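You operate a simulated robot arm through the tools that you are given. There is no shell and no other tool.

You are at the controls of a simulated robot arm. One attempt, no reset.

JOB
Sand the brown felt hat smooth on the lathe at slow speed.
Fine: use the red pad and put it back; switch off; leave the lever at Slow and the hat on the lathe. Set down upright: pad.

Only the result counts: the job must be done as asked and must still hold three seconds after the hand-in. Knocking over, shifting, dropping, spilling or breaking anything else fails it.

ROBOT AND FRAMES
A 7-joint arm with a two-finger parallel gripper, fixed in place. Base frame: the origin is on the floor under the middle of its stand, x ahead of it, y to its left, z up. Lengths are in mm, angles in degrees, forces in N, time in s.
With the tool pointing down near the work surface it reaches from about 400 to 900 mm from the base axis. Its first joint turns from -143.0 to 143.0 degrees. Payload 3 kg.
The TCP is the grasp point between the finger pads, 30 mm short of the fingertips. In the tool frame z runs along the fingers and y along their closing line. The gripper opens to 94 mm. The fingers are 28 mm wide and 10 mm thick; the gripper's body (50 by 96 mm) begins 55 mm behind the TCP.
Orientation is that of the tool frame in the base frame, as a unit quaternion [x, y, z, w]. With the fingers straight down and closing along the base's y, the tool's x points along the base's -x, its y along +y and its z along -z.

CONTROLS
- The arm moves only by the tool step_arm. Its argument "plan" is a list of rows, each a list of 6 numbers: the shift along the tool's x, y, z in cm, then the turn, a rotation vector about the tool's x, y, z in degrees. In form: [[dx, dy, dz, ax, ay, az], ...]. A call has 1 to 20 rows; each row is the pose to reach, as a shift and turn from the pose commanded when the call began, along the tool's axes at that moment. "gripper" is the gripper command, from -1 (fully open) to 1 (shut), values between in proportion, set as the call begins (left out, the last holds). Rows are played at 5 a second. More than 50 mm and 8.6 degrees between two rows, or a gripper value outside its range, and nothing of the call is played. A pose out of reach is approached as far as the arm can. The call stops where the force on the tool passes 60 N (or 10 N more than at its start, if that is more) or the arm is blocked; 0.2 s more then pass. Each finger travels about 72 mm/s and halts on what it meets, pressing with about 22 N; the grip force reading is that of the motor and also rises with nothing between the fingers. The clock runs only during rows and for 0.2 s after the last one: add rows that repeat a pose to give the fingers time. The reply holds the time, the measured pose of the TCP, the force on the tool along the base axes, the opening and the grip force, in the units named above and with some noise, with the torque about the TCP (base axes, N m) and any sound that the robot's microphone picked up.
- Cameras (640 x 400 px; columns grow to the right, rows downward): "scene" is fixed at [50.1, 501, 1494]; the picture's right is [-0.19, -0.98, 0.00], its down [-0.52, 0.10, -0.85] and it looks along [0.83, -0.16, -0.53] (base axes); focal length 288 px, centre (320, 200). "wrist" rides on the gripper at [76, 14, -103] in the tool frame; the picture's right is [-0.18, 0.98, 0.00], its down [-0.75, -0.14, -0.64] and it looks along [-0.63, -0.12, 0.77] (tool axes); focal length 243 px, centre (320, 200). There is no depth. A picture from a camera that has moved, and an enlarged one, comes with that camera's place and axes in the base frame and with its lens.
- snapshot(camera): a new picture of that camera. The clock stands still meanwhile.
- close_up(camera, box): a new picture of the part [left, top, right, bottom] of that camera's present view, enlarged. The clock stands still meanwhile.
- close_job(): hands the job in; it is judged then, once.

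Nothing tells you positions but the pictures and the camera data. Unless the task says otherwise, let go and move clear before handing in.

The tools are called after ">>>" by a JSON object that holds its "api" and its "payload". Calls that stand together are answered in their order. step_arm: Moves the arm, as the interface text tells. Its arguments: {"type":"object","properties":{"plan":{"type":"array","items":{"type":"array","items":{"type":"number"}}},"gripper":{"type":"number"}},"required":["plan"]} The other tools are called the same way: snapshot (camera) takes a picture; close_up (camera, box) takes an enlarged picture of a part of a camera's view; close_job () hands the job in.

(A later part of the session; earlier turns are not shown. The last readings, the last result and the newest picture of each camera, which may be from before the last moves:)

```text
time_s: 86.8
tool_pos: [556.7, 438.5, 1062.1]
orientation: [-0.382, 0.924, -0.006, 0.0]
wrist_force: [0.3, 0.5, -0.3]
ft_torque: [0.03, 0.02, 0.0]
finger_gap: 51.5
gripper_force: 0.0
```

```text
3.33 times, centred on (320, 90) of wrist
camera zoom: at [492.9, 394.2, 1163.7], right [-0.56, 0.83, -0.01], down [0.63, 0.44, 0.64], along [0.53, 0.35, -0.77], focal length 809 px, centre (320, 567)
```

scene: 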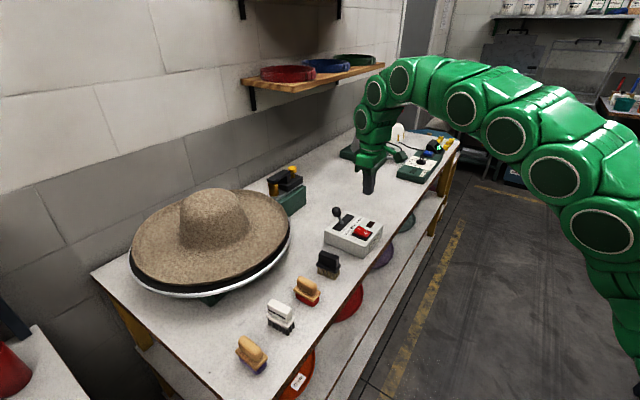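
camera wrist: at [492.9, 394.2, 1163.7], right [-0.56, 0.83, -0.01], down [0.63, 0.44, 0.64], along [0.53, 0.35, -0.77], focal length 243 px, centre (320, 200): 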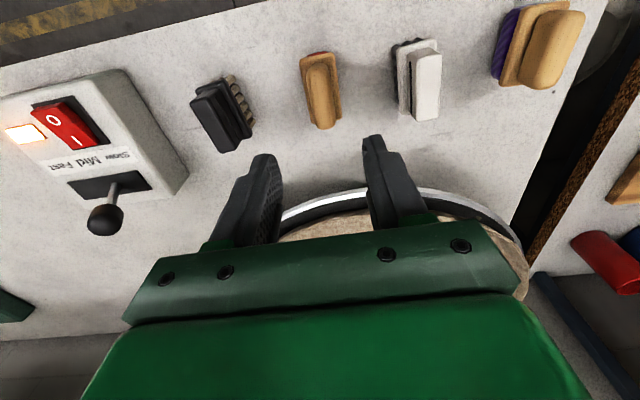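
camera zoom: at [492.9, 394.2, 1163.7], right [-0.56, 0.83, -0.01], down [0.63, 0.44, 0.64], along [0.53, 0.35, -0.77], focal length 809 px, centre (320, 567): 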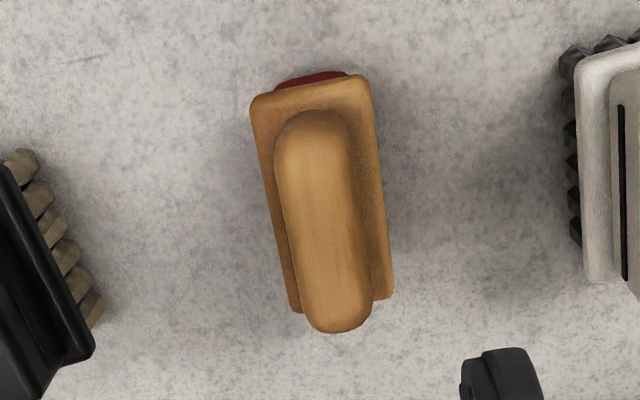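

The handle is centred at about (553.5, 435) and aligned with the fingers. I'll shift 4.7 mm back and descend around it.

>>> {"api": "step_arm", "payload": {"plan": [[0.47, 0, 0, 0, 0, 0], [0.47, 0, 3.5, 0, 0, 0], [0.47, 0, 7.0, 0, 0, 0], [0.47, 0, 10.0, 0, 0, 0], [0.47, 0, 11.5, 0, 0, 0], [0.47, 0, 12.4, 0, 0, 0], [0.47, 0, 12.4, 0, 0, 0]]}}

>>> {"api": "snapshot", "payload": {"camera": "wrist"}}

>>> {"api": "close_up", "payload": {"camera": "scene", "box": [270, 240, 340, 310]}}

```text
time_s: 88.4
tool_pos: [553.2, 433.9, 937.6]
orientation: [-0.382, 0.924, -0.007, 0.002]
wrist_force: [-0.7, -0.4, -0.7]
ft_torque: [0.03, 0.01, -0.01]
finger_gap: 51.7
gripper_force: 0.1
```

```text
taken
camera wrist: at [488.7, 390.1, 1039.9], right [-0.56, 0.83, -0.01], down [0.63, 0.44, 0.64], along [0.53, 0.35, -0.77], focal length 243 px, centre (320, 200)
```

wrist: 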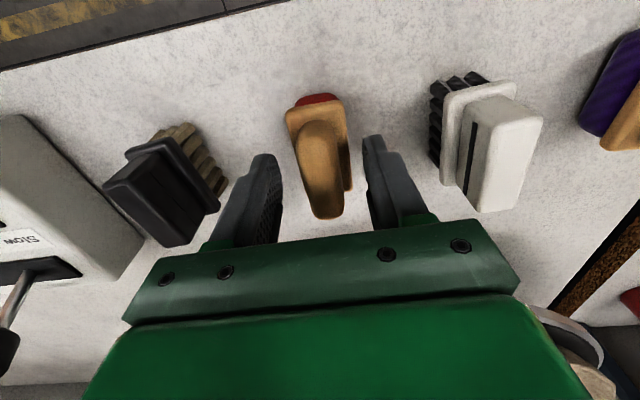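

```text
5.71 times, centred on (305, 275) of scene
camera zoom: at [50.1, 501.0, 1494.0], right [-0.19, -0.98, 0.0], down [-0.52, 0.1, -0.85], along [0.83, -0.16, -0.53], focal length 1649 px, centre (406, -229)
```

zoom: 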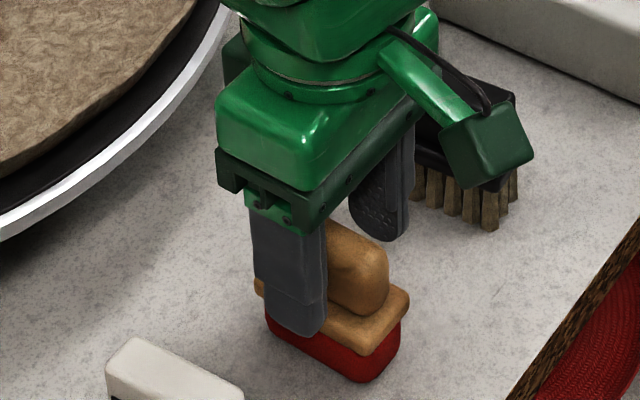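

The fingers straddle the handle, tips above the flange. I'll sink 4 mm more and close.

>>> {"api": "step_arm", "payload": {"plan": [[0, 0, 0.4, 0, 0, 0], [0, 0, 0.4, 0, 0, 0]]}}

>>> {"api": "step_arm", "payload": {"plan": [[0, 0, 0, 0, 0, 0], [0, 0, 0, 0, 0, 0], [0, 0, 0, 0, 0, 0], [0, 0, 0, 0, 0, 0]], "gripper": 1}}

>>> {"api": "close_up", "payload": {"camera": "scene", "box": [270, 240, 340, 310]}}

```text
time_s: 89.0
tool_pos: [553.4, 433.6, 932.5]
orientation: [-0.382, 0.924, -0.005, 0.0]
wrist_force: [-0.2, -0.3, 0.0]
ft_torque: [-0.02, 0.01, 0.03]
finger_gap: 51.5
gripper_force: 0.1
```

```text
time_s: 90.0
tool_pos: [552.2, 433.0, 933.9]
orientation: [-0.381, 0.924, -0.005, 0.0]
wrist_force: [0.0, -0.6, 0.2]
ft_torque: [-0.02, 0.01, 0.0]
finger_gap: 25.8
gripper_force: 21.7
```

```text
5.71 times, centred on (305, 275) of scene
camera zoom: at [50.1, 501.0, 1494.0], right [-0.19, -0.98, 0.0], down [-0.52, 0.1, -0.85], along [0.83, -0.16, -0.53], focal length 1649 px, centre (406, -229)
```

zoom: 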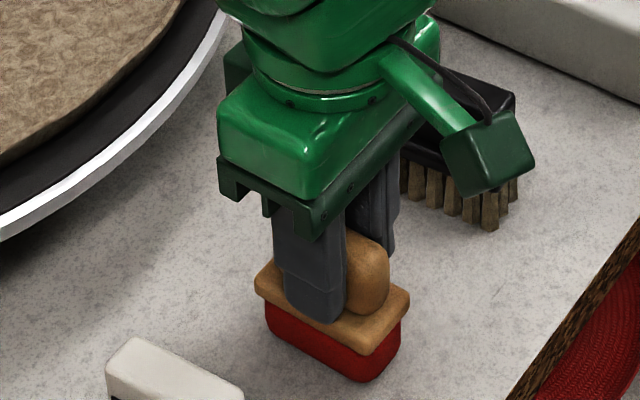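

The red pad is gripped (25.8 mm). I'll lift it straight up and check it hangs straight.

>>> {"api": "step_arm", "payload": {"plan": [[0, 0, -1.0, 0, 0, 0], [0, 0, -3.0, 0, 0, 0], [0, 0, -6.0, 0, 0, 0], [0, 0, -9.5, 0, 0, 0], [0, 0, -13.0, 0, 0, 0], [0, 0, -16.0, 0, 0, 0], [0, 0, -16.0, 0, 0, 0]]}}

>>> {"api": "snapshot", "payload": {"camera": "scene"}}

>>> {"api": "snapshot", "payload": {"camera": "wrist"}}

```text
time_s: 91.6
tool_pos: [552.3, 433.3, 1093.6]
orientation: [-0.382, 0.924, -0.005, 0.0]
wrist_force: [0.6, -0.4, -0.4]
ft_torque: [-0.04, -0.04, -0.02]
finger_gap: 26.0
gripper_force: 22.3
```

```text
taken
```

scene: 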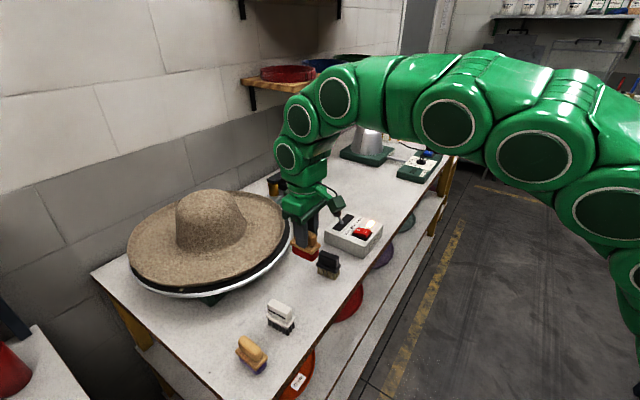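

```text
taken
camera wrist: at [487.3, 390.1, 1196.2], right [-0.56, 0.83, -0.01], down [0.63, 0.44, 0.64], along [0.53, 0.35, -0.77], focal length 243 px, centre (320, 200)
```

wrist: 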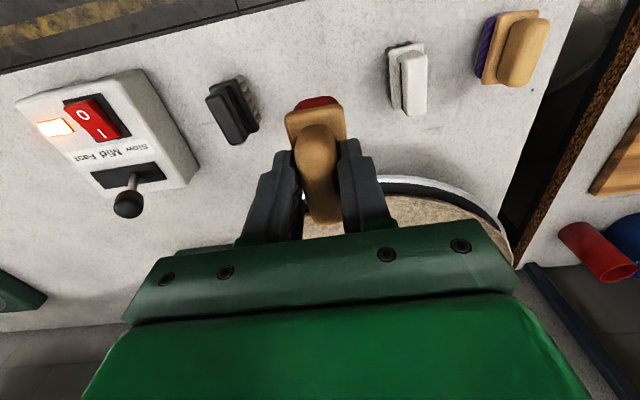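

The pad is held straight. Let me check the spinning hat's seating before I touch it.

>>> {"api": "close_up", "payload": {"camera": "scene", "box": [110, 170, 330, 320]}}

```text
2.67 times, centred on (220, 245) of scene
camera zoom: at [50.1, 501.0, 1494.0], right [-0.19, -0.98, 0.0], down [-0.52, 0.1, -0.85], along [0.83, -0.16, -0.53], focal length 769 px, centre (587, 80)
```

zoom: 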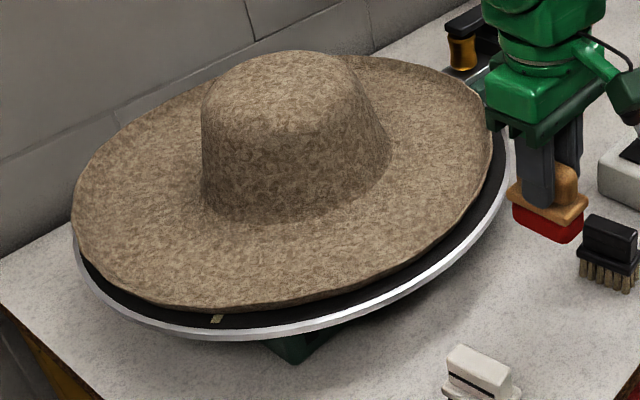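

The hat turns steadily on the block. I'll bring the pad in over the near brim (pad centre at about 157 mm from the lathe axis).

>>> {"api": "step_arm", "payload": {"plan": [[-2.9, 0.82, 0, 0, 0, 0], [-5.8, 1.63, 0, 0, 0, 0], [-8.7, 2.45, 0, 0, 0, 0], [-11.65, 3.26, 0, 0, 0, 0], [-13.6, 3.13, 1.0, 0, 0, 0], [-15.6, 3.01, 2.1, 0, 0, 0], [-15.6, 3.01, 2.1, 0, 0, 0]]}}

>>> {"api": "close_up", "payload": {"camera": "scene", "box": [110, 140, 330, 320]}}

>>> {"api": "snapshot", "payload": {"camera": "wrist"}}

```text
time_s: 93.2
tool_pos: [633.5, 559.9, 1078.0]
orientation: [-0.382, 0.924, -0.006, 0.001]
wrist_force: [0.4, -1.0, -1.6]
ft_torque: [0.02, -0.03, 0.01]
finger_gap: 25.9
gripper_force: 21.8
out of reach, approached as far as the arm can: row 6, 7
```

```text
2.22 times, centred on (220, 230) of scene
camera zoom: at [50.1, 501.0, 1494.0], right [-0.19, -0.98, 0.0], down [-0.52, 0.1, -0.85], along [0.83, -0.16, -0.53], focal length 641 px, centre (542, 133)
```

zoom: 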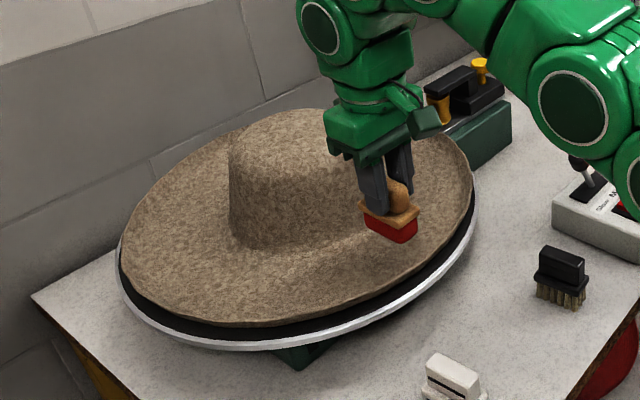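

```text
taken
camera wrist: at [569.9, 515.0, 1180.1], right [-0.56, 0.83, -0.01], down [0.63, 0.44, 0.64], along [0.53, 0.35, -0.77], focal length 243 px, centre (320, 200)
```

wrist: 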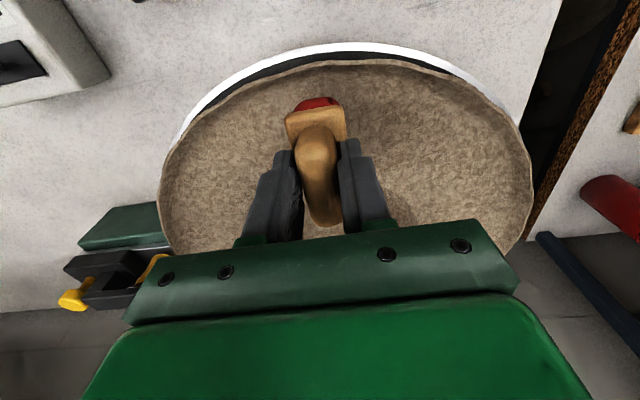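

Tool-down reach grows as I descend, so I'll move down and slightly outward to just above the brim.

>>> {"api": "step_arm", "payload": {"plan": [[-0.3, 0, 0.4, 0, 0, 0], [-0.7, 0, 0.9, 0, 0, 0], [-1.0, -0.05, 1.4, 0, 0, 0], [-1.2, -0.06, 1.9, 0, 0, 0], [-1.3, -0.07, 2.3, 0, 0, 0]]}}

>>> {"api": "close_up", "payload": {"camera": "wrist", "box": [150, 30, 540, 240]}}

>>> {"api": "close_up", "payload": {"camera": "scene", "box": [200, 180, 290, 260]}}

```text
time_s: 94.4
tool_pos: [641.6, 567.3, 1051.7]
orientation: [-0.382, 0.924, -0.005, 0.001]
wrist_force: [0.5, 0.2, -1.6]
ft_torque: [-0.01, 0.0, -0.02]
finger_gap: 26.0
gripper_force: 22.1
out of reach, approached as far as the arm can: row 4
```

```text
1.64 times, centred on (345, 135) of wrist
camera zoom: at [577.5, 522.2, 1155.0], right [-0.56, 0.83, -0.01], down [0.63, 0.44, 0.64], along [0.53, 0.35, -0.77], focal length 398 px, centre (279, 307)
```

zoom: 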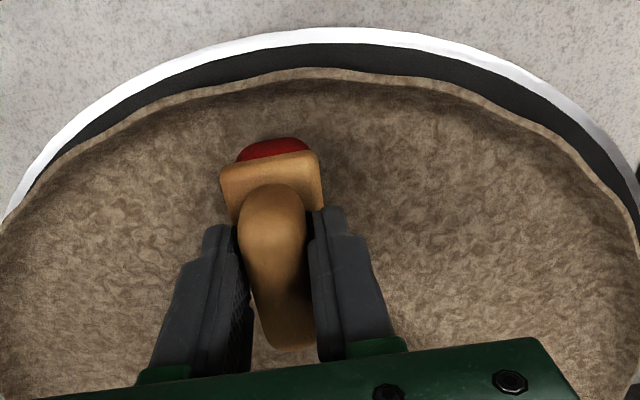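

```text
5.00 times, centred on (245, 220) of scene
camera zoom: at [50.1, 501.0, 1494.0], right [-0.19, -0.98, 0.0], down [-0.52, 0.1, -0.85], along [0.83, -0.16, -0.53], focal length 1442 px, centre (695, 100)
```

zoom: 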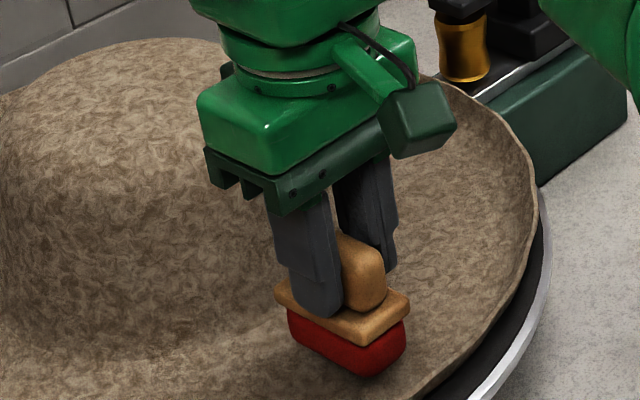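

The pad hovers ~8 mm above the brim. Lowering in 1 mm steps until it makes light contact.

>>> {"api": "step_arm", "payload": {"plan": [[0, 0, 0.1, 0, 0, 0], [0, 0, 0.2, 0, 0, 0], [0, 0, 0.3, 0, 0, 0], [0, 0, 0.4, 0, 0, 0], [0, 0, 0.5, 0, 0, 0], [0, 0, 0.6, 0, 0, 0]]}}

```text
time_s: 95.8
tool_pos: [643.8, 567.0, 1047.1]
orientation: [-0.382, 0.924, -0.006, 0.0]
wrist_force: [0.5, -0.6, -1.4]
ft_torque: [0.0, -0.02, -0.03]
finger_gap: 26.2
gripper_force: 21.9
```

>>> {"api": "step_arm", "payload": {"plan": [[0, 0, 0.1, 0, 0, 0], [0, 0, 0.2, 0, 0, 0], [0, 0, 0.3, 0, 0, 0], [0, 0, 0.4, 0, 0, 0]]}}

>>> {"api": "close_up", "payload": {"camera": "scene", "box": [200, 180, 290, 260]}}

```text
time_s: 96.8
tool_pos: [643.8, 566.5, 1042.1]
orientation: [-0.382, 0.924, -0.006, 0.001]
wrist_force: [-0.1, -0.5, 1.2]
ft_torque: [-0.11, 0.01, 0.07]
finger_gap: 26.2
gripper_force: 21.9
```

```text
5.00 times, centred on (245, 220) of scene
camera zoom: at [50.1, 501.0, 1494.0], right [-0.19, -0.98, 0.0], down [-0.52, 0.1, -0.85], along [0.83, -0.16, -0.53], focal length 1442 px, centre (695, 100)
```

zoom: 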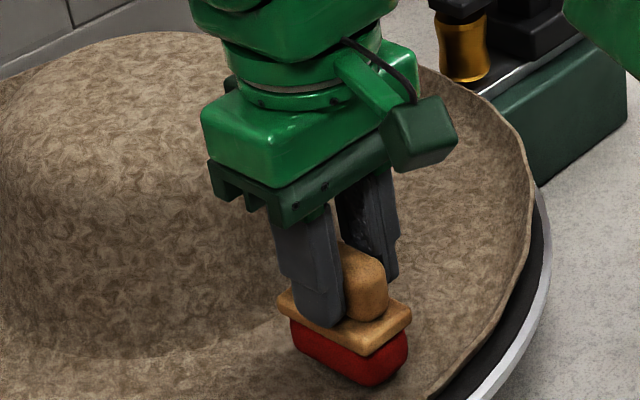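

Light contact (~3 N). I'll add 0.5 mm and hold, watching forces and the felt.

>>> {"api": "step_arm", "payload": {"plan": [[0, 0, 0.05, 0, 0, 0], [0, 0, 0.05, 0, 0, 0], [0, 0, 0.05, 0, 0, 0], [0, 0, 0.05, 0, 0, 0], [0, 0, 0.05, 0, 0, 0], [0, 0, 0.05, 0, 0, 0], [0, 0, 0.05, 0, 0, 0], [0, 0, 0.05, 0, 0, 0]]}}

>>> {"api": "close_up", "payload": {"camera": "scene", "box": [110, 160, 330, 320]}}

```text
time_s: 98.6
tool_pos: [643.1, 566.0, 1043.8]
orientation: [-0.381, 0.925, -0.005, -0.001]
wrist_force: [0.1, 0.0, 1.3]
ft_torque: [-0.05, 0.0, 0.03]
finger_gap: 26.0
gripper_force: 22.1
```

```text
2.50 times, centred on (220, 240) of scene
camera zoom: at [50.1, 501.0, 1494.0], right [-0.19, -0.98, 0.0], down [-0.52, 0.1, -0.85], along [0.83, -0.16, -0.53], focal length 721 px, centre (570, 100)
```

zoom: 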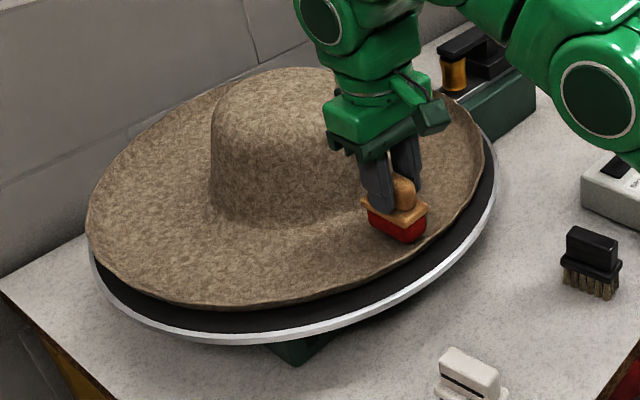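

>>> {"api": "step_arm", "payload": {"plan": [[0, 0, 0.03, 0, 0, 0], [0, 0, 0.03, 0, 0, 0], [0, 0, 0.03, 0, 0, 0], [0, 0, 0.03, 0, 0, 0], [0, 0, 0.03, 0, 0, 0], [0, 0, 0.03, 0, 0, 0], [0, 0, 0.03, 0, 0, 0], [0, 0, 0.03, 0, 0, 0], [0, 0, 0.03, 0, 0, 0], [0, 0, 0.03, 0, 0, 0]]}}

>>> {"api": "close_up", "payload": {"camera": "scene", "box": [130, 160, 300, 290]}}

>>> {"api": "close_up", "payload": {"camera": "wrist", "box": [100, 0, 560, 240]}}

```text
time_s: 100.8
tool_pos: [643.4, 567.6, 1044.7]
orientation: [-0.382, 0.924, -0.006, 0.001]
wrist_force: [-0.7, -0.6, 0.3]
ft_torque: [0.01, 0.03, -0.02]
finger_gap: 25.9
gripper_force: 22.1
```

```text
3.08 times, centred on (215, 225) of scene
camera zoom: at [50.1, 501.0, 1494.0], right [-0.19, -0.98, 0.0], down [-0.52, 0.1, -0.85], along [0.83, -0.16, -0.53], focal length 888 px, centre (643, 123)
```

zoom: 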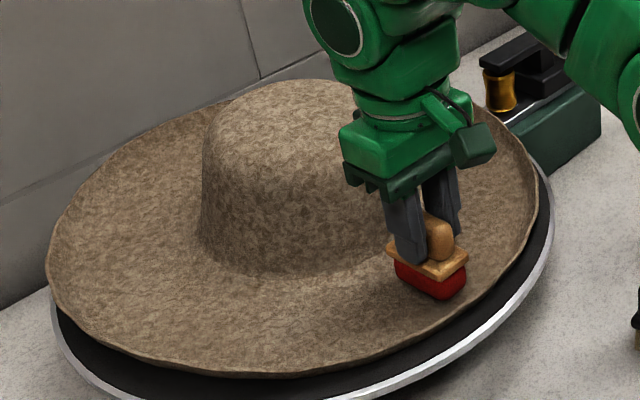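

```text
1.39 times, centred on (330, 120) of wrist
camera zoom: at [579.2, 522.6, 1145.5], right [-0.56, 0.83, -0.01], down [0.63, 0.44, 0.64], along [0.53, 0.35, -0.77], focal length 338 px, centre (306, 311)
```

zoom: 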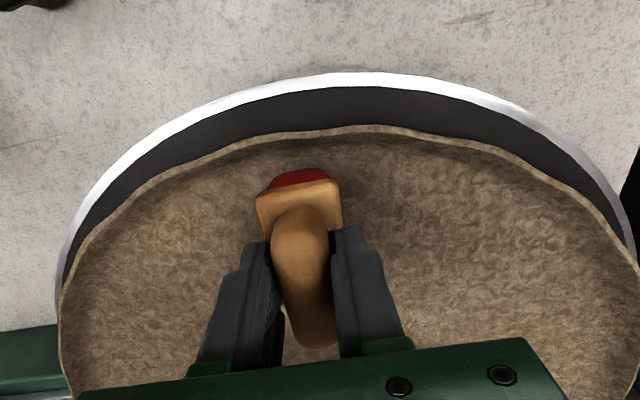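

I want to verify that the hat really turns under the pad, so I'll take two closely spaced views of the brim.

>>> {"api": "close_up", "payload": {"camera": "scene", "box": [125, 220, 245, 300]}}

>>> {"api": "step_arm", "payload": {"plan": [[0, 0, 0.02, 0, 0, 0]]}}

>>> {"api": "close_up", "payload": {"camera": "scene", "box": [125, 220, 245, 300]}}

```text
5.00 times, centred on (185, 260) of scene
camera zoom: at [50.1, 501.0, 1494.0], right [-0.19, -0.98, 0.0], down [-0.52, 0.1, -0.85], along [0.83, -0.16, -0.53], focal length 1442 px, centre (995, -100)
```

zoom: 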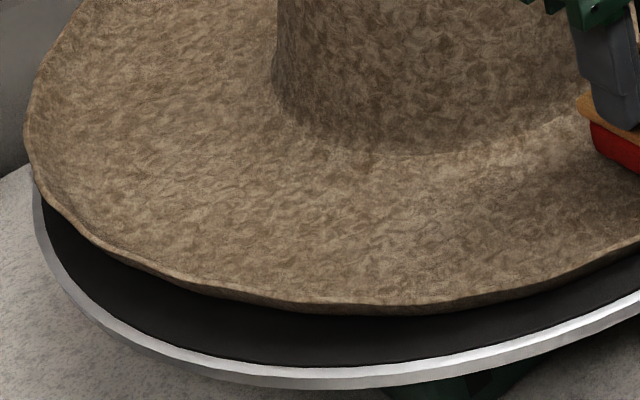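

```text
time_s: 101.2
tool_pos: [641.8, 566.9, 1042.9]
orientation: [-0.381, 0.924, -0.006, 0.0]
wrist_force: [0.6, -0.2, 0.9]
ft_torque: [-0.03, 0.0, 0.03]
finger_gap: 25.9
gripper_force: 21.8
```

```text
5.00 times, centred on (185, 260) of scene
camera zoom: at [50.1, 501.0, 1494.0], right [-0.19, -0.98, 0.0], down [-0.52, 0.1, -0.85], along [0.83, -0.16, -0.53], focal length 1442 px, centre (995, -100)
```

zoom: 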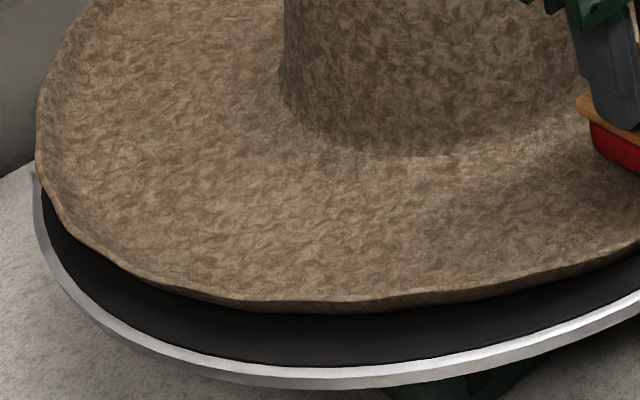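

The hat is turning under the pad. I'll press slightly more and sweep the pad a little in and out over the brim.

>>> {"api": "step_arm", "payload": {"plan": [[0, 0, 0.1, 0, 0, 0], [0, 0, 0.15, 0, 0, 0], [0, 0, 0.2, 0, 0, 0], [0, 0, 0.2, 0, 0, 0], [0.3, 0, 0.2, 0, 0, 0], [0.6, 0, 0.2, 0, 0, 0], [0.9, 0, 0.2, 0, 0, 0], [0.9, 0, 0.2, 0, 0, 0], [0.6, 0, 0.2, 0, 0, 0], [0.3, 0, 0.2, 0, 0, 0], [0, 0, 0.2, 0, 0, 0], [0, 0, 0.2, 0, 0, 0]]}}

>>> {"api": "close_up", "payload": {"camera": "scene", "box": [125, 180, 245, 300]}}

```text
time_s: 103.8
tool_pos: [642.9, 566.3, 1041.7]
orientation: [-0.382, 0.924, -0.005, 0.0]
wrist_force: [-0.2, -0.7, 2.0]
ft_torque: [-0.07, 0.05, 0.01]
finger_gap: 26.0
gripper_force: 22.1
```

```text
3.33 times, centred on (185, 240) of scene
camera zoom: at [50.1, 501.0, 1494.0], right [-0.19, -0.98, 0.0], down [-0.52, 0.1, -0.85], along [0.83, -0.16, -0.53], focal length 962 px, centre (770, 67)
```

zoom: 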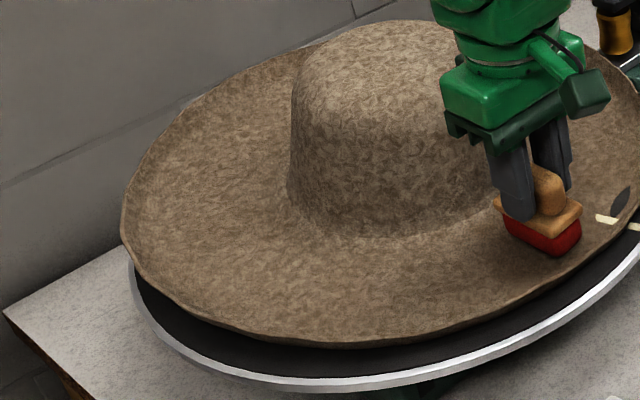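

The pad's pressure tips the brim a bit, so I'll ease off 2 mm, keep light contact, and compare the felt texture with before.

>>> {"api": "step_arm", "payload": {"plan": [[0, 0, -0.1, 0, 0, 0], [0, 0, -0.15, 0, 0, 0], [0, 0, -0.15, 0, 0, 0], [0, 0, -0.15, 0, 0, 0], [0, 0, -0.15, 0, 0, 0]]}}

>>> {"api": "close_up", "payload": {"camera": "scene", "box": [140, 230, 290, 310]}}

>>> {"api": "close_up", "payload": {"camera": "scene", "box": [240, 190, 310, 260]}}

```text
time_s: 105.0
tool_pos: [644.3, 566.3, 1043.0]
orientation: [-0.382, 0.924, -0.006, 0.0]
wrist_force: [1.2, -0.8, -0.1]
ft_torque: [-0.01, 0.01, 0.03]
finger_gap: 26.1
gripper_force: 21.8
```

```text
4.27 times, centred on (215, 270) of scene
camera zoom: at [50.1, 501.0, 1494.0], right [-0.19, -0.98, 0.0], down [-0.52, 0.1, -0.85], along [0.83, -0.16, -0.53], focal length 1231 px, centre (768, -99)
```

zoom: 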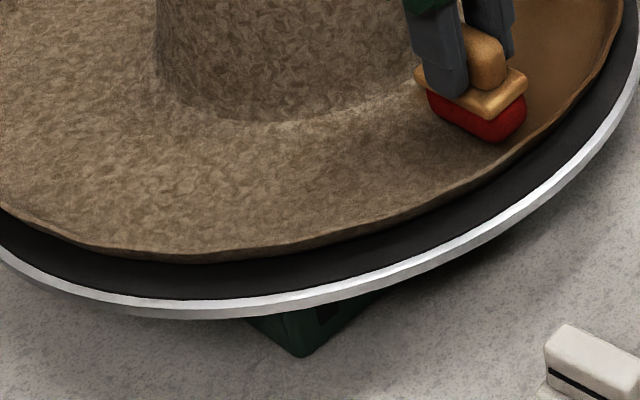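

```text
5.71 times, centred on (275, 225) of scene
camera zoom: at [50.1, 501.0, 1494.0], right [-0.19, -0.98, 0.0], down [-0.52, 0.1, -0.85], along [0.83, -0.16, -0.53], focal length 1649 px, centre (577, 57)
```

zoom: 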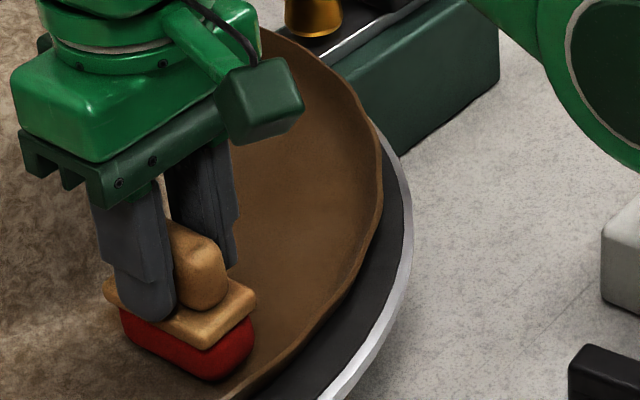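

Excellent: the brim right of the pad has turned smooth brown; sanding works sector by sector as the hat turns. I'll keep light contact while it goes around.

>>> {"api": "step_arm", "payload": {"plan": [[0, 0, 0.05, 0, 0, 0], [0, 0, 0.05, 0, 0, 0], [0, 0, 0.05, 0, 0, 0], [0, 0, 0.05, 0, 0, 0], [0, 0, 0.05, 0, 0, 0], [0, 0, 0.05, 0, 0, 0], [0, 0, 0.05, 0, 0, 0], [0, 0, 0.05, 0, 0, 0], [0, 0, 0.05, 0, 0, 0], [0, 0, 0.05, 0, 0, 0], [0, 0, 0.05, 0, 0, 0], [0, 0, 0.05, 0, 0, 0], [0, 0, 0.05, 0, 0, 0], [0, 0, 0.05, 0, 0, 0], [0, 0, 0.05, 0, 0, 0]]}}

>>> {"api": "close_up", "payload": {"camera": "scene", "box": [110, 160, 330, 320]}}

>>> {"api": "snapshot", "payload": {"camera": "wrist"}}

```text
time_s: 108.2
tool_pos: [642.9, 566.7, 1041.1]
orientation: [-0.382, 0.924, -0.005, 0.0]
wrist_force: [1.1, -1.0, 0.5]
ft_torque: [-0.07, 0.0, 0.01]
finger_gap: 26.0
gripper_force: 22.0
```

```text
2.50 times, centred on (220, 240) of scene
camera zoom: at [50.1, 501.0, 1494.0], right [-0.19, -0.98, 0.0], down [-0.52, 0.1, -0.85], along [0.83, -0.16, -0.53], focal length 721 px, centre (570, 100)
```

zoom: 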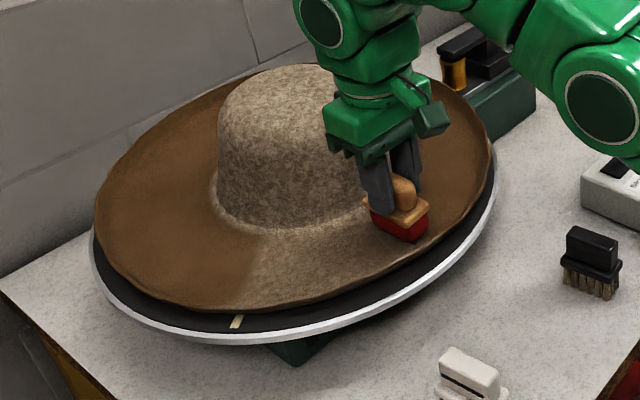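

```text
taken
camera wrist: at [579.0, 523.3, 1144.1], right [-0.56, 0.83, -0.01], down [0.63, 0.44, 0.64], along [0.53, 0.35, -0.77], focal length 243 px, centre (320, 200)
```

wrist: 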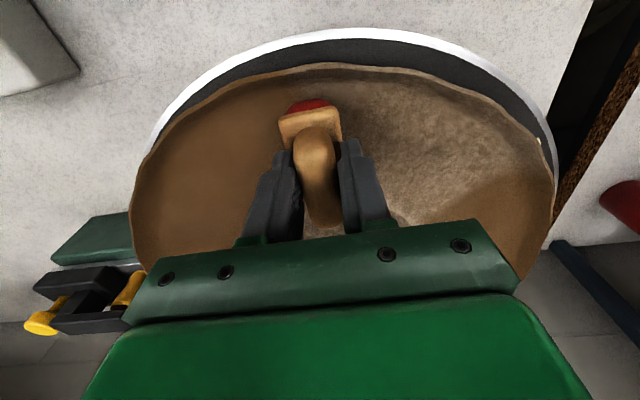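

Most of the brim is smooth; only the sector ahead of the pad remains, and the crown is still rough. I'll hold until the brim is finished.

>>> {"api": "step_arm", "payload": {"plan": [[0, 0, 0.02, 0, 0, 0], [0, 0, 0.02, 0, 0, 0], [0, 0, 0.02, 0, 0, 0], [0, 0, 0.02, 0, 0, 0], [0, 0, 0.02, 0, 0, 0], [0, 0, 0.02, 0, 0, 0], [0, 0, 0.02, 0, 0, 0], [0, 0, 0.02, 0, 0, 0], [0, 0, 0.02, 0, 0, 0], [0, 0, 0.02, 0, 0, 0], [0, 0, 0.02, 0, 0, 0], [0, 0, 0.02, 0, 0, 0]]}}

>>> {"api": "close_up", "payload": {"camera": "scene", "box": [110, 160, 330, 320]}}

>>> {"api": "snapshot", "payload": {"camera": "wrist"}}

```text
time_s: 110.8
tool_pos: [643.9, 567.1, 1042.0]
orientation: [-0.381, 0.925, -0.005, 0.001]
wrist_force: [1.4, 0.3, 1.6]
ft_torque: [-0.02, 0.0, -0.01]
finger_gap: 26.3
gripper_force: 22.2
```

```text
2.50 times, centred on (220, 240) of scene
camera zoom: at [50.1, 501.0, 1494.0], right [-0.19, -0.98, 0.0], down [-0.52, 0.1, -0.85], along [0.83, -0.16, -0.53], focal length 721 px, centre (570, 100)
```

zoom: 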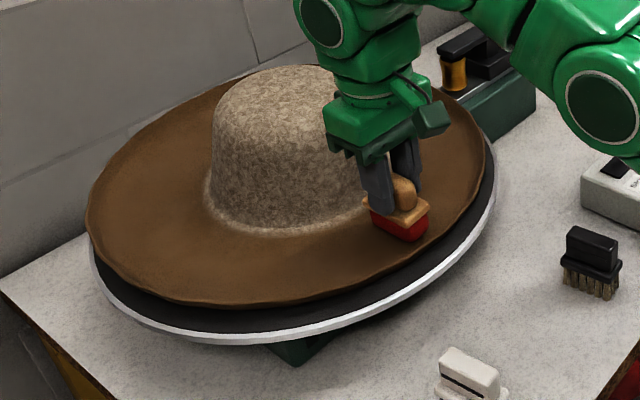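

```text
taken
camera wrist: at [579.0, 523.0, 1144.3], right [-0.56, 0.83, -0.01], down [0.63, 0.44, 0.64], along [0.53, 0.35, -0.77], focal length 243 px, centre (320, 200)
```

wrist: 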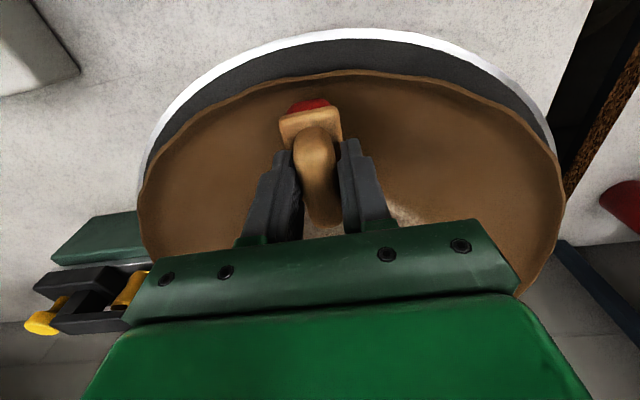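

The whole brim is smooth. Now the crown: I'll lift the pad clear and back off, then tilt the tool nearly horizontal so the pad faces the crown's side.

>>> {"api": "step_arm", "payload": {"plan": [[0.1, 0, -0.8, 0, 0, 0], [0.4, 0, -1.8, 0, 0, 0], [0.7, 0, -2.8, 0, 0, 0], [1.8, -0.2, -4.0, 0, 0, 0], [3.2, -0.5, -5.2, 0, 0, 0], [4.6, -0.8, -6.2, 0, 0, 0], [5.6, -1.0, -6.8, 0, 0, 0], [5.6, -1.0, -6.8, 0, 0, 0]]}}

>>> {"api": "step_arm", "payload": {"plan": [[0, 0, 0, 0, -7.8, 0], [0, 0, 0, 0, -15.6, 0], [0, 0, 0, 0, -23.4, 0], [0, 0, 0, 0, -31.2, 0], [0, 0, 0, 0, -39.0, 0], [0, 0, 0, 0, -46.8, 0], [0, 0, 0, 0, -54.6, 0], [0, 0, 0, 0, -62.4, 0], [0, 0, 0, 0, -70.2, 0], [0, 0, 0, 0, -78, 0], [0, 0, 0, 0, -78, 0]]}}

>>> {"api": "snapshot", "payload": {"camera": "scene"}}

>>> {"api": "snapshot", "payload": {"camera": "wrist"}}

```text
time_s: 112.6
tool_pos: [610.6, 522.5, 1110.5]
orientation: [-0.382, 0.924, -0.006, 0.001]
wrist_force: [0.1, -0.2, -1.2]
ft_torque: [-0.01, 0.01, 0.01]
finger_gap: 25.6
gripper_force: 21.8
```

```text
time_s: 115.0
tool_pos: [610.1, 521.3, 1109.3]
orientation: [-0.301, 0.718, 0.236, 0.582]
wrist_force: [-0.1, 0.5, -0.3]
ft_torque: [-0.01, 0.04, 0.01]
finger_gap: 26.1
gripper_force: 21.7
```

```text
taken
```

scene: 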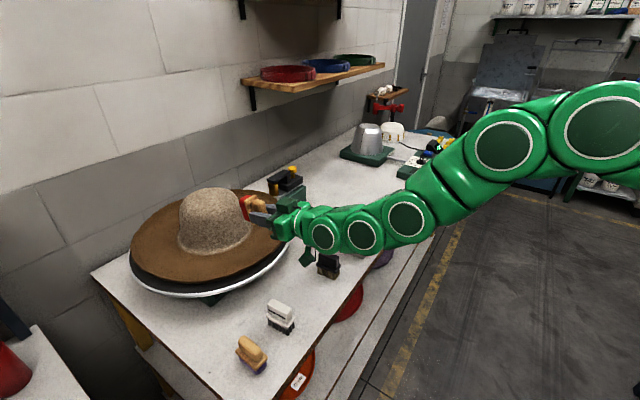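

```text
taken
camera wrist: at [519.1, 447.3, 1057.1], right [-0.67, 0.72, 0.17], down [-0.24, -0.42, 0.87], along [0.7, 0.54, 0.46], focal length 243 px, centre (320, 200)
```

wrist: 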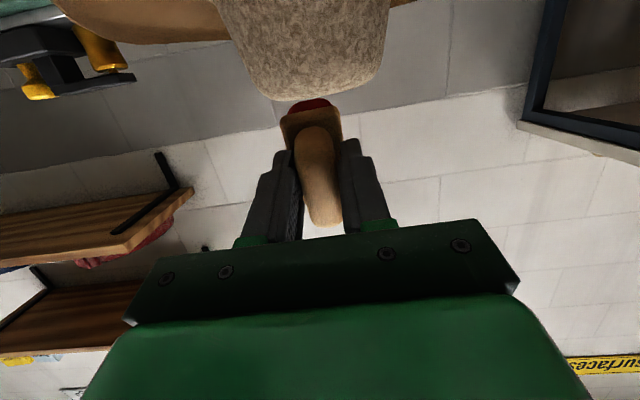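

The pad now faces the crown. I'll lower to mid-crown height while still clear of it.

>>> {"api": "step_arm", "payload": {"plan": [[1.5, 0.02, 0.33, 0, 0, 0], [3.0, 0.04, 0.66, 0, 0, 0], [4.5, 0.05, 0.99, 0, 0, 0], [6.06, 0.07, 1.32, 0, 0, 0], [6.06, 0.07, 1.32, 0, 0, 0]]}}

>>> {"api": "close_up", "payload": {"camera": "scene", "box": [110, 160, 350, 320]}}

>>> {"api": "snapshot", "payload": {"camera": "wrist"}}

```text
time_s: 116.2
tool_pos: [611.4, 521.1, 1046.6]
orientation: [-0.301, 0.718, 0.236, 0.581]
wrist_force: [0.5, -0.1, -1.9]
ft_torque: [-0.01, 0.05, -0.01]
finger_gap: 26.1
gripper_force: 22.0
```

```text
2.50 times, centred on (230, 240) of scene
camera zoom: at [50.1, 501.0, 1494.0], right [-0.19, -0.98, 0.0], down [-0.52, 0.1, -0.85], along [0.83, -0.16, -0.53], focal length 721 px, centre (545, 100)
```

zoom: 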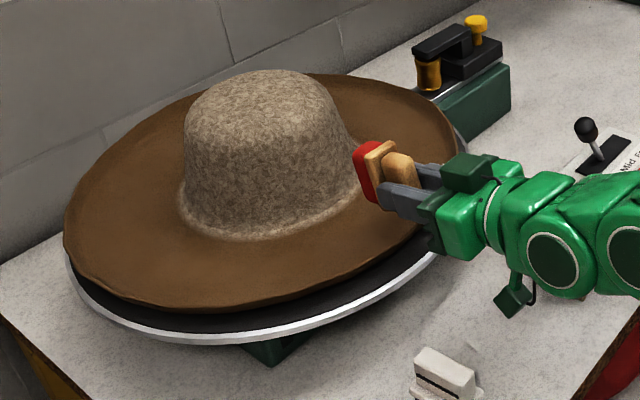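

```text
taken
camera wrist: at [519.4, 447.0, 994.4], right [-0.67, 0.72, 0.17], down [-0.24, -0.42, 0.87], along [0.7, 0.54, 0.46], focal length 243 px, centre (320, 200)
```

wrist: 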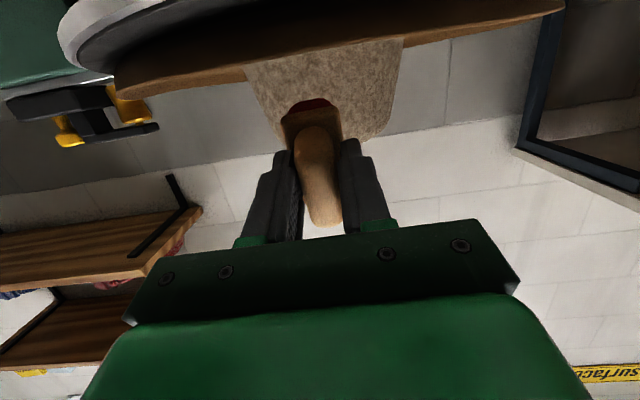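

Well aligned. Advancing horizontally toward the crown, slowing for contact.

>>> {"api": "step_arm", "payload": {"plan": [[-0.21, 0, 0.98, 0, 0, 0], [-0.42, 0, 1.96, 0, 0, 0], [-0.59, 0, 2.74, 0, 0, 0], [-0.68, 0, 3.13, 0, 0, 0], [-0.74, 0, 3.42, 0, 0, 0], [-0.79, 0, 3.62, 0, 0, 0], [-0.79, 0, 3.62, 0, 0, 0]]}}

>>> {"api": "close_up", "payload": {"camera": "scene", "box": [110, 160, 350, 320]}}

```text
time_s: 117.8
tool_pos: [636.4, 549.0, 1047.5]
orientation: [-0.3, 0.718, 0.236, 0.582]
wrist_force: [0.1, 1.0, -1.7]
ft_torque: [0.01, 0.06, 0.0]
finger_gap: 26.1
gripper_force: 22.3
```

```text
2.50 times, centred on (230, 240) of scene
camera zoom: at [50.1, 501.0, 1494.0], right [-0.19, -0.98, 0.0], down [-0.52, 0.1, -0.85], along [0.83, -0.16, -0.53], focal length 721 px, centre (545, 100)
```

zoom: 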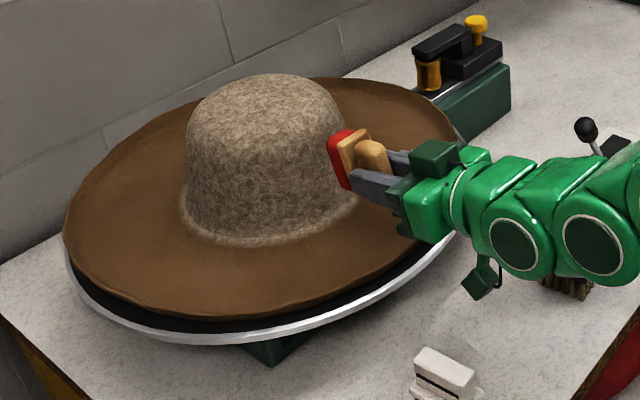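

>>> {"api": "step_arm", "payload": {"plan": [[-0.04, 0, 0.2, 0, 0, 0], [-0.08, 0, 0.39, 0, 0, 0], [-0.13, 0, 0.59, 0, 0, 0], [-0.17, 0, 0.78, 0, 0, 0], [-0.17, 0, 0.78, 0, 0, 0]]}}

```text
time_s: 119.0
tool_pos: [642.5, 552.9, 1048.4]
orientation: [-0.301, 0.718, 0.236, 0.582]
wrist_force: [-0.4, -0.6, 0.6]
ft_torque: [0.01, 0.03, 0.01]
finger_gap: 25.8
gripper_force: 22.2
```

>>> {"api": "step_arm", "payload": {"plan": [[-0.04, 0, 0.2, 0, 0, 0], [-0.08, 0, 0.39, 0, 0, 0], [-0.08, 0, 0.39, 0, 0, 0]]}}

>>> {"api": "close_up", "payload": {"camera": "scene", "box": [160, 170, 280, 270]}}

```text
time_s: 119.8
tool_pos: [646.3, 555.2, 1048.3]
orientation: [-0.3, 0.717, 0.236, 0.583]
wrist_force: [0.1, -0.2, -1.9]
ft_torque: [-0.02, 0.03, -0.02]
finger_gap: 26.1
gripper_force: 22.0
```

```text
4.00 times, centred on (220, 220) of scene
camera zoom: at [50.1, 501.0, 1494.0], right [-0.19, -0.98, 0.0], down [-0.52, 0.1, -0.85], along [0.83, -0.16, -0.53], focal length 1154 px, centre (720, 120)
```

zoom: 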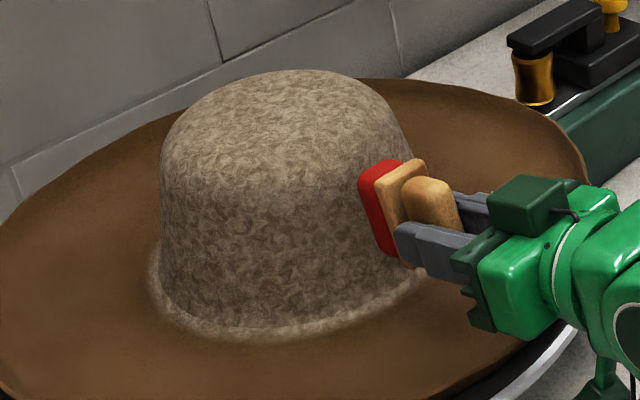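

>>> {"api": "step_arm", "payload": {"plan": [[-0.04, 0, 0.2, 0, 0, 0], [-0.08, 0, 0.39, 0, 0, 0], [-0.08, 0, 0.39, 0, 0, 0], [-0.08, 0, 0.39, 0, 0, 0]]}}

>>> {"api": "close_up", "payload": {"camera": "scene", "box": [160, 170, 280, 270]}}

```text
time_s: 120.8
tool_pos: [648.1, 558.5, 1048.8]
orientation: [-0.301, 0.718, 0.237, 0.582]
wrist_force: [-0.4, 0.2, -1.5]
ft_torque: [-0.03, 0.01, 0.01]
finger_gap: 26.0
gripper_force: 21.8
```

```text
4.00 times, centred on (220, 220) of scene
camera zoom: at [50.1, 501.0, 1494.0], right [-0.19, -0.98, 0.0], down [-0.52, 0.1, -0.85], along [0.83, -0.16, -0.53], focal length 1154 px, centre (720, 120)
```

zoom: 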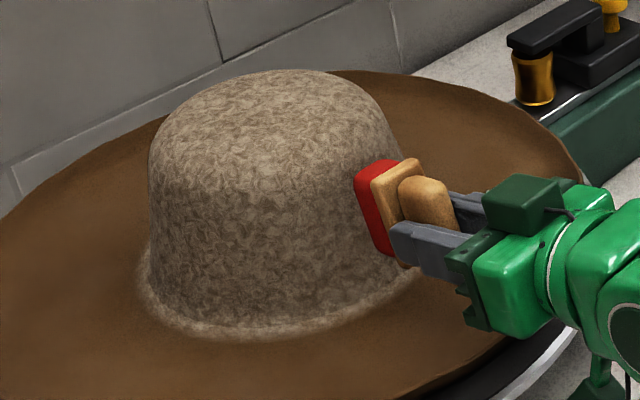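

>>> {"api": "step_arm", "payload": {"plan": [[-0.04, 0, 0.2, 0, 0, 0], [-0.06, 0, 0.3, 0, 0, 0], [-0.06, 0, 0.3, 0, 0, 0], [-0.06, 0, 0.3, 0, 0, 0], [-0.06, 0, 0.3, 0, 0, 0], [-0.06, 0, 0.3, 0, 0, 0]]}}

>>> {"api": "close_up", "payload": {"camera": "scene", "box": [160, 170, 280, 270]}}

```text
time_s: 122.2
tool_pos: [649.7, 562.0, 1048.9]
orientation: [-0.3, 0.717, 0.236, 0.583]
wrist_force: [0.2, 0.5, -1.6]
ft_torque: [-0.03, 0.03, -0.02]
finger_gap: 26.0
gripper_force: 21.6
```

```text
4.00 times, centred on (220, 220) of scene
camera zoom: at [50.1, 501.0, 1494.0], right [-0.19, -0.98, 0.0], down [-0.52, 0.1, -0.85], along [0.83, -0.16, -0.53], focal length 1154 px, centre (720, 120)
```

zoom: 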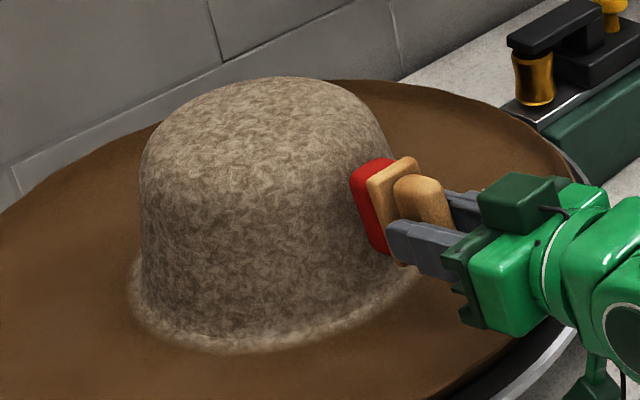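

>>> {"api": "step_arm", "payload": {"plan": [[-0.04, 0, 0.2, 0, 0, 0], [-0.08, 0, 0.4, 0, 0, 0], [-0.08, 0, 0.4, 0, 0, 0], [-0.08, 0, 0.4, 0, 0, 0], [-0.08, 0, 0.4, 0, 0, 0], [-0.08, 0, 0.4, 0, 0, 0]]}}

>>> {"api": "close_up", "payload": {"camera": "scene", "box": [160, 170, 280, 270]}}

```text
time_s: 123.6
tool_pos: [653.2, 563.9, 1047.0]
orientation: [-0.301, 0.718, 0.236, 0.582]
wrist_force: [-1.4, -2.5, -0.4]
ft_torque: [0.08, -0.06, -0.04]
finger_gap: 26.0
gripper_force: 22.1
```

```text
4.00 times, centred on (220, 220) of scene
camera zoom: at [50.1, 501.0, 1494.0], right [-0.19, -0.98, 0.0], down [-0.52, 0.1, -0.85], along [0.83, -0.16, -0.53], focal length 1154 px, centre (720, 120)
```

zoom: 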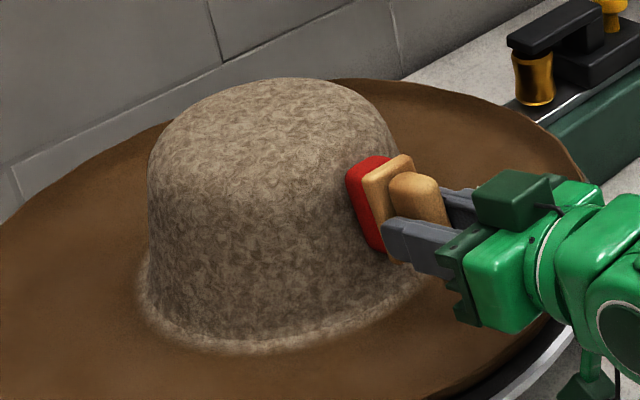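

Contact with the crown side (~3 N). Holding to see whether it smooths.

>>> {"api": "step_arm", "payload": {"plan": [[-0.01, 0, 0.05, 0, 0, 0], [-0.01, 0, 0.05, 0, 0, 0], [-0.01, 0, 0.05, 0, 0, 0], [-0.01, 0, 0.05, 0, 0, 0], [-0.01, 0, 0.05, 0, 0, 0], [-0.01, 0, 0.05, 0, 0, 0], [-0.01, 0, 0.05, 0, 0, 0], [-0.01, 0, 0.05, 0, 0, 0]]}}

>>> {"api": "close_up", "payload": {"camera": "scene", "box": [130, 160, 290, 290]}}

>>> {"api": "snapshot", "payload": {"camera": "wrist"}}

```text
time_s: 125.4
tool_pos: [653.9, 564.0, 1048.6]
orientation: [-0.3, 0.718, 0.235, 0.583]
wrist_force: [-0.3, -1.0, -1.4]
ft_torque: [-0.01, 0.01, 0.0]
finger_gap: 26.0
gripper_force: 22.2
```

```text
3.08 times, centred on (210, 225) of scene
camera zoom: at [50.1, 501.0, 1494.0], right [-0.19, -0.98, 0.0], down [-0.52, 0.1, -0.85], along [0.83, -0.16, -0.53], focal length 888 px, centre (658, 123)
```

zoom: 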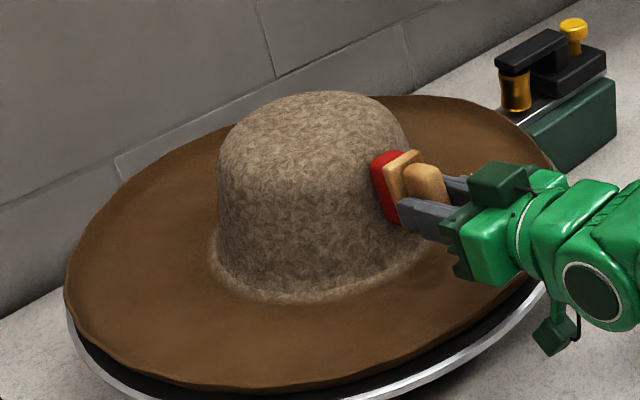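

```text
taken
camera wrist: at [562.0, 490.4, 995.3], right [-0.67, 0.72, 0.17], down [-0.24, -0.42, 0.87], along [0.7, 0.54, 0.46], focal length 243 px, centre (320, 200)
```

wrist: 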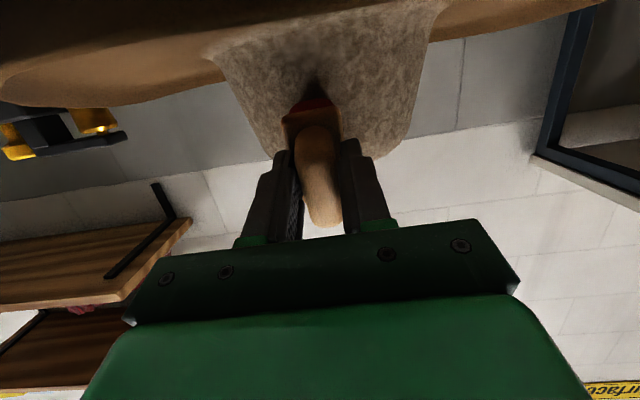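

>>> {"api": "step_arm", "payload": {"plan": [[-0.03, 0, 0.15, 0, 0, 0], [-0.06, 0, 0.3, 0, 0, 0], [-0.06, 0, 0.3, 0, 0, 0], [-0.06, 0, 0.3, 0, 0, 0], [-0.06, 0, 0.3, 0, 0, 0], [-0.06, 0, 0.3, 0, 0, 0], [-0.06, 0, 0.3, 0, 0, 0], [-0.06, 0, 0.3, 0, 0, 0], [-0.06, 0, 0.3, 0, 0, 0], [-0.06, 0, 0.3, 0, 0, 0]]}}

>>> {"api": "close_up", "payload": {"camera": "scene", "box": [130, 160, 290, 290]}}

```text
time_s: 127.6
tool_pos: [654.8, 565.9, 1047.5]
orientation: [-0.299, 0.718, 0.235, 0.582]
wrist_force: [-0.5, -0.2, -0.8]
ft_torque: [0.0, 0.04, 0.01]
finger_gap: 26.0
gripper_force: 21.8
```

```text
3.08 times, centred on (210, 225) of scene
camera zoom: at [50.1, 501.0, 1494.0], right [-0.19, -0.98, 0.0], down [-0.52, 0.1, -0.85], along [0.83, -0.16, -0.53], focal length 888 px, centre (658, 123)
```

zoom: 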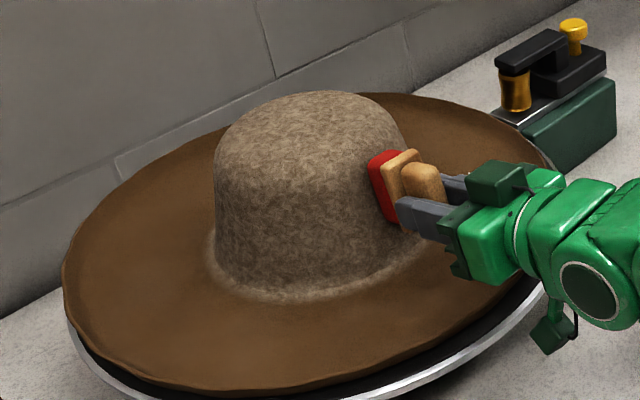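

The crown texture is getting finer. I'll press in another 2 mm and hold longer.

>>> {"api": "step_arm", "payload": {"plan": [[-0.02, 0, 0.1, 0, 0, 0], [-0.04, 0, 0.2, 0, 0, 0], [-0.04, 0, 0.2, 0, 0, 0], [-0.04, 0, 0.2, 0, 0, 0], [-0.04, 0, 0.2, 0, 0, 0], [-0.04, 0, 0.2, 0, 0, 0], [-0.04, 0, 0.2, 0, 0, 0], [-0.04, 0, 0.2, 0, 0, 0], [-0.04, 0, 0.2, 0, 0, 0], [-0.04, 0, 0.2, 0, 0, 0], [-0.04, 0, 0.2, 0, 0, 0], [-0.04, 0, 0.2, 0, 0, 0]]}}

>>> {"api": "close_up", "payload": {"camera": "scene", "box": [130, 160, 290, 290]}}

```text
time_s: 130.2
tool_pos: [657.9, 566.8, 1047.6]
orientation: [-0.301, 0.718, 0.236, 0.581]
wrist_force: [-1.2, -3.0, 0.3]
ft_torque: [0.08, -0.01, -0.04]
finger_gap: 26.0
gripper_force: 22.0
```

```text
3.08 times, centred on (210, 225) of scene
camera zoom: at [50.1, 501.0, 1494.0], right [-0.19, -0.98, 0.0], down [-0.52, 0.1, -0.85], along [0.83, -0.16, -0.53], focal length 888 px, centre (658, 123)
```

zoom: 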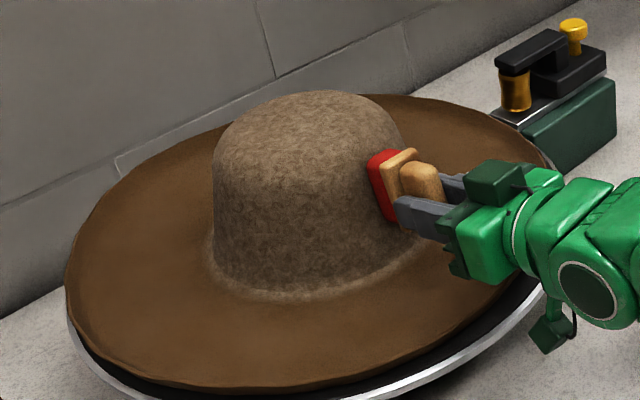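

The crown is clearly smoothing, top included. Holding the contact further.

>>> {"api": "step_arm", "payload": {"plan": [[-0.01, 0, 0.05, 0, 0, 0], [-0.01, 0, 0.05, 0, 0, 0], [-0.01, 0, 0.05, 0, 0, 0], [-0.01, 0, 0.05, 0, 0, 0], [-0.01, 0, 0.05, 0, 0, 0], [-0.01, 0, 0.05, 0, 0, 0], [-0.01, 0, 0.05, 0, 0, 0], [-0.01, 0, 0.05, 0, 0, 0], [-0.01, 0, 0.05, 0, 0, 0], [-0.01, 0, 0.05, 0, 0, 0], [-0.01, 0, 0.05, 0, 0, 0], [-0.01, 0, 0.05, 0, 0, 0]]}}

>>> {"api": "close_up", "payload": {"camera": "scene", "box": [130, 160, 290, 290]}}

```text
time_s: 132.8
tool_pos: [657.6, 568.2, 1048.2]
orientation: [-0.3, 0.718, 0.236, 0.582]
wrist_force: [-1.8, -4.0, -0.5]
ft_torque: [0.13, -0.01, -0.14]
finger_gap: 26.3
gripper_force: 21.9
```

```text
3.08 times, centred on (210, 225) of scene
camera zoom: at [50.1, 501.0, 1494.0], right [-0.19, -0.98, 0.0], down [-0.52, 0.1, -0.85], along [0.83, -0.16, -0.53], focal length 888 px, centre (658, 123)
```

zoom: 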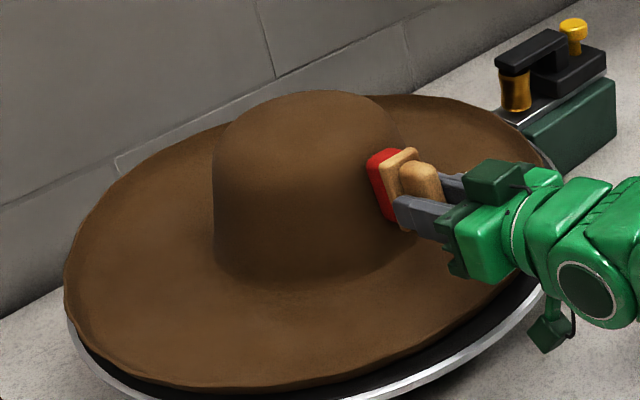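

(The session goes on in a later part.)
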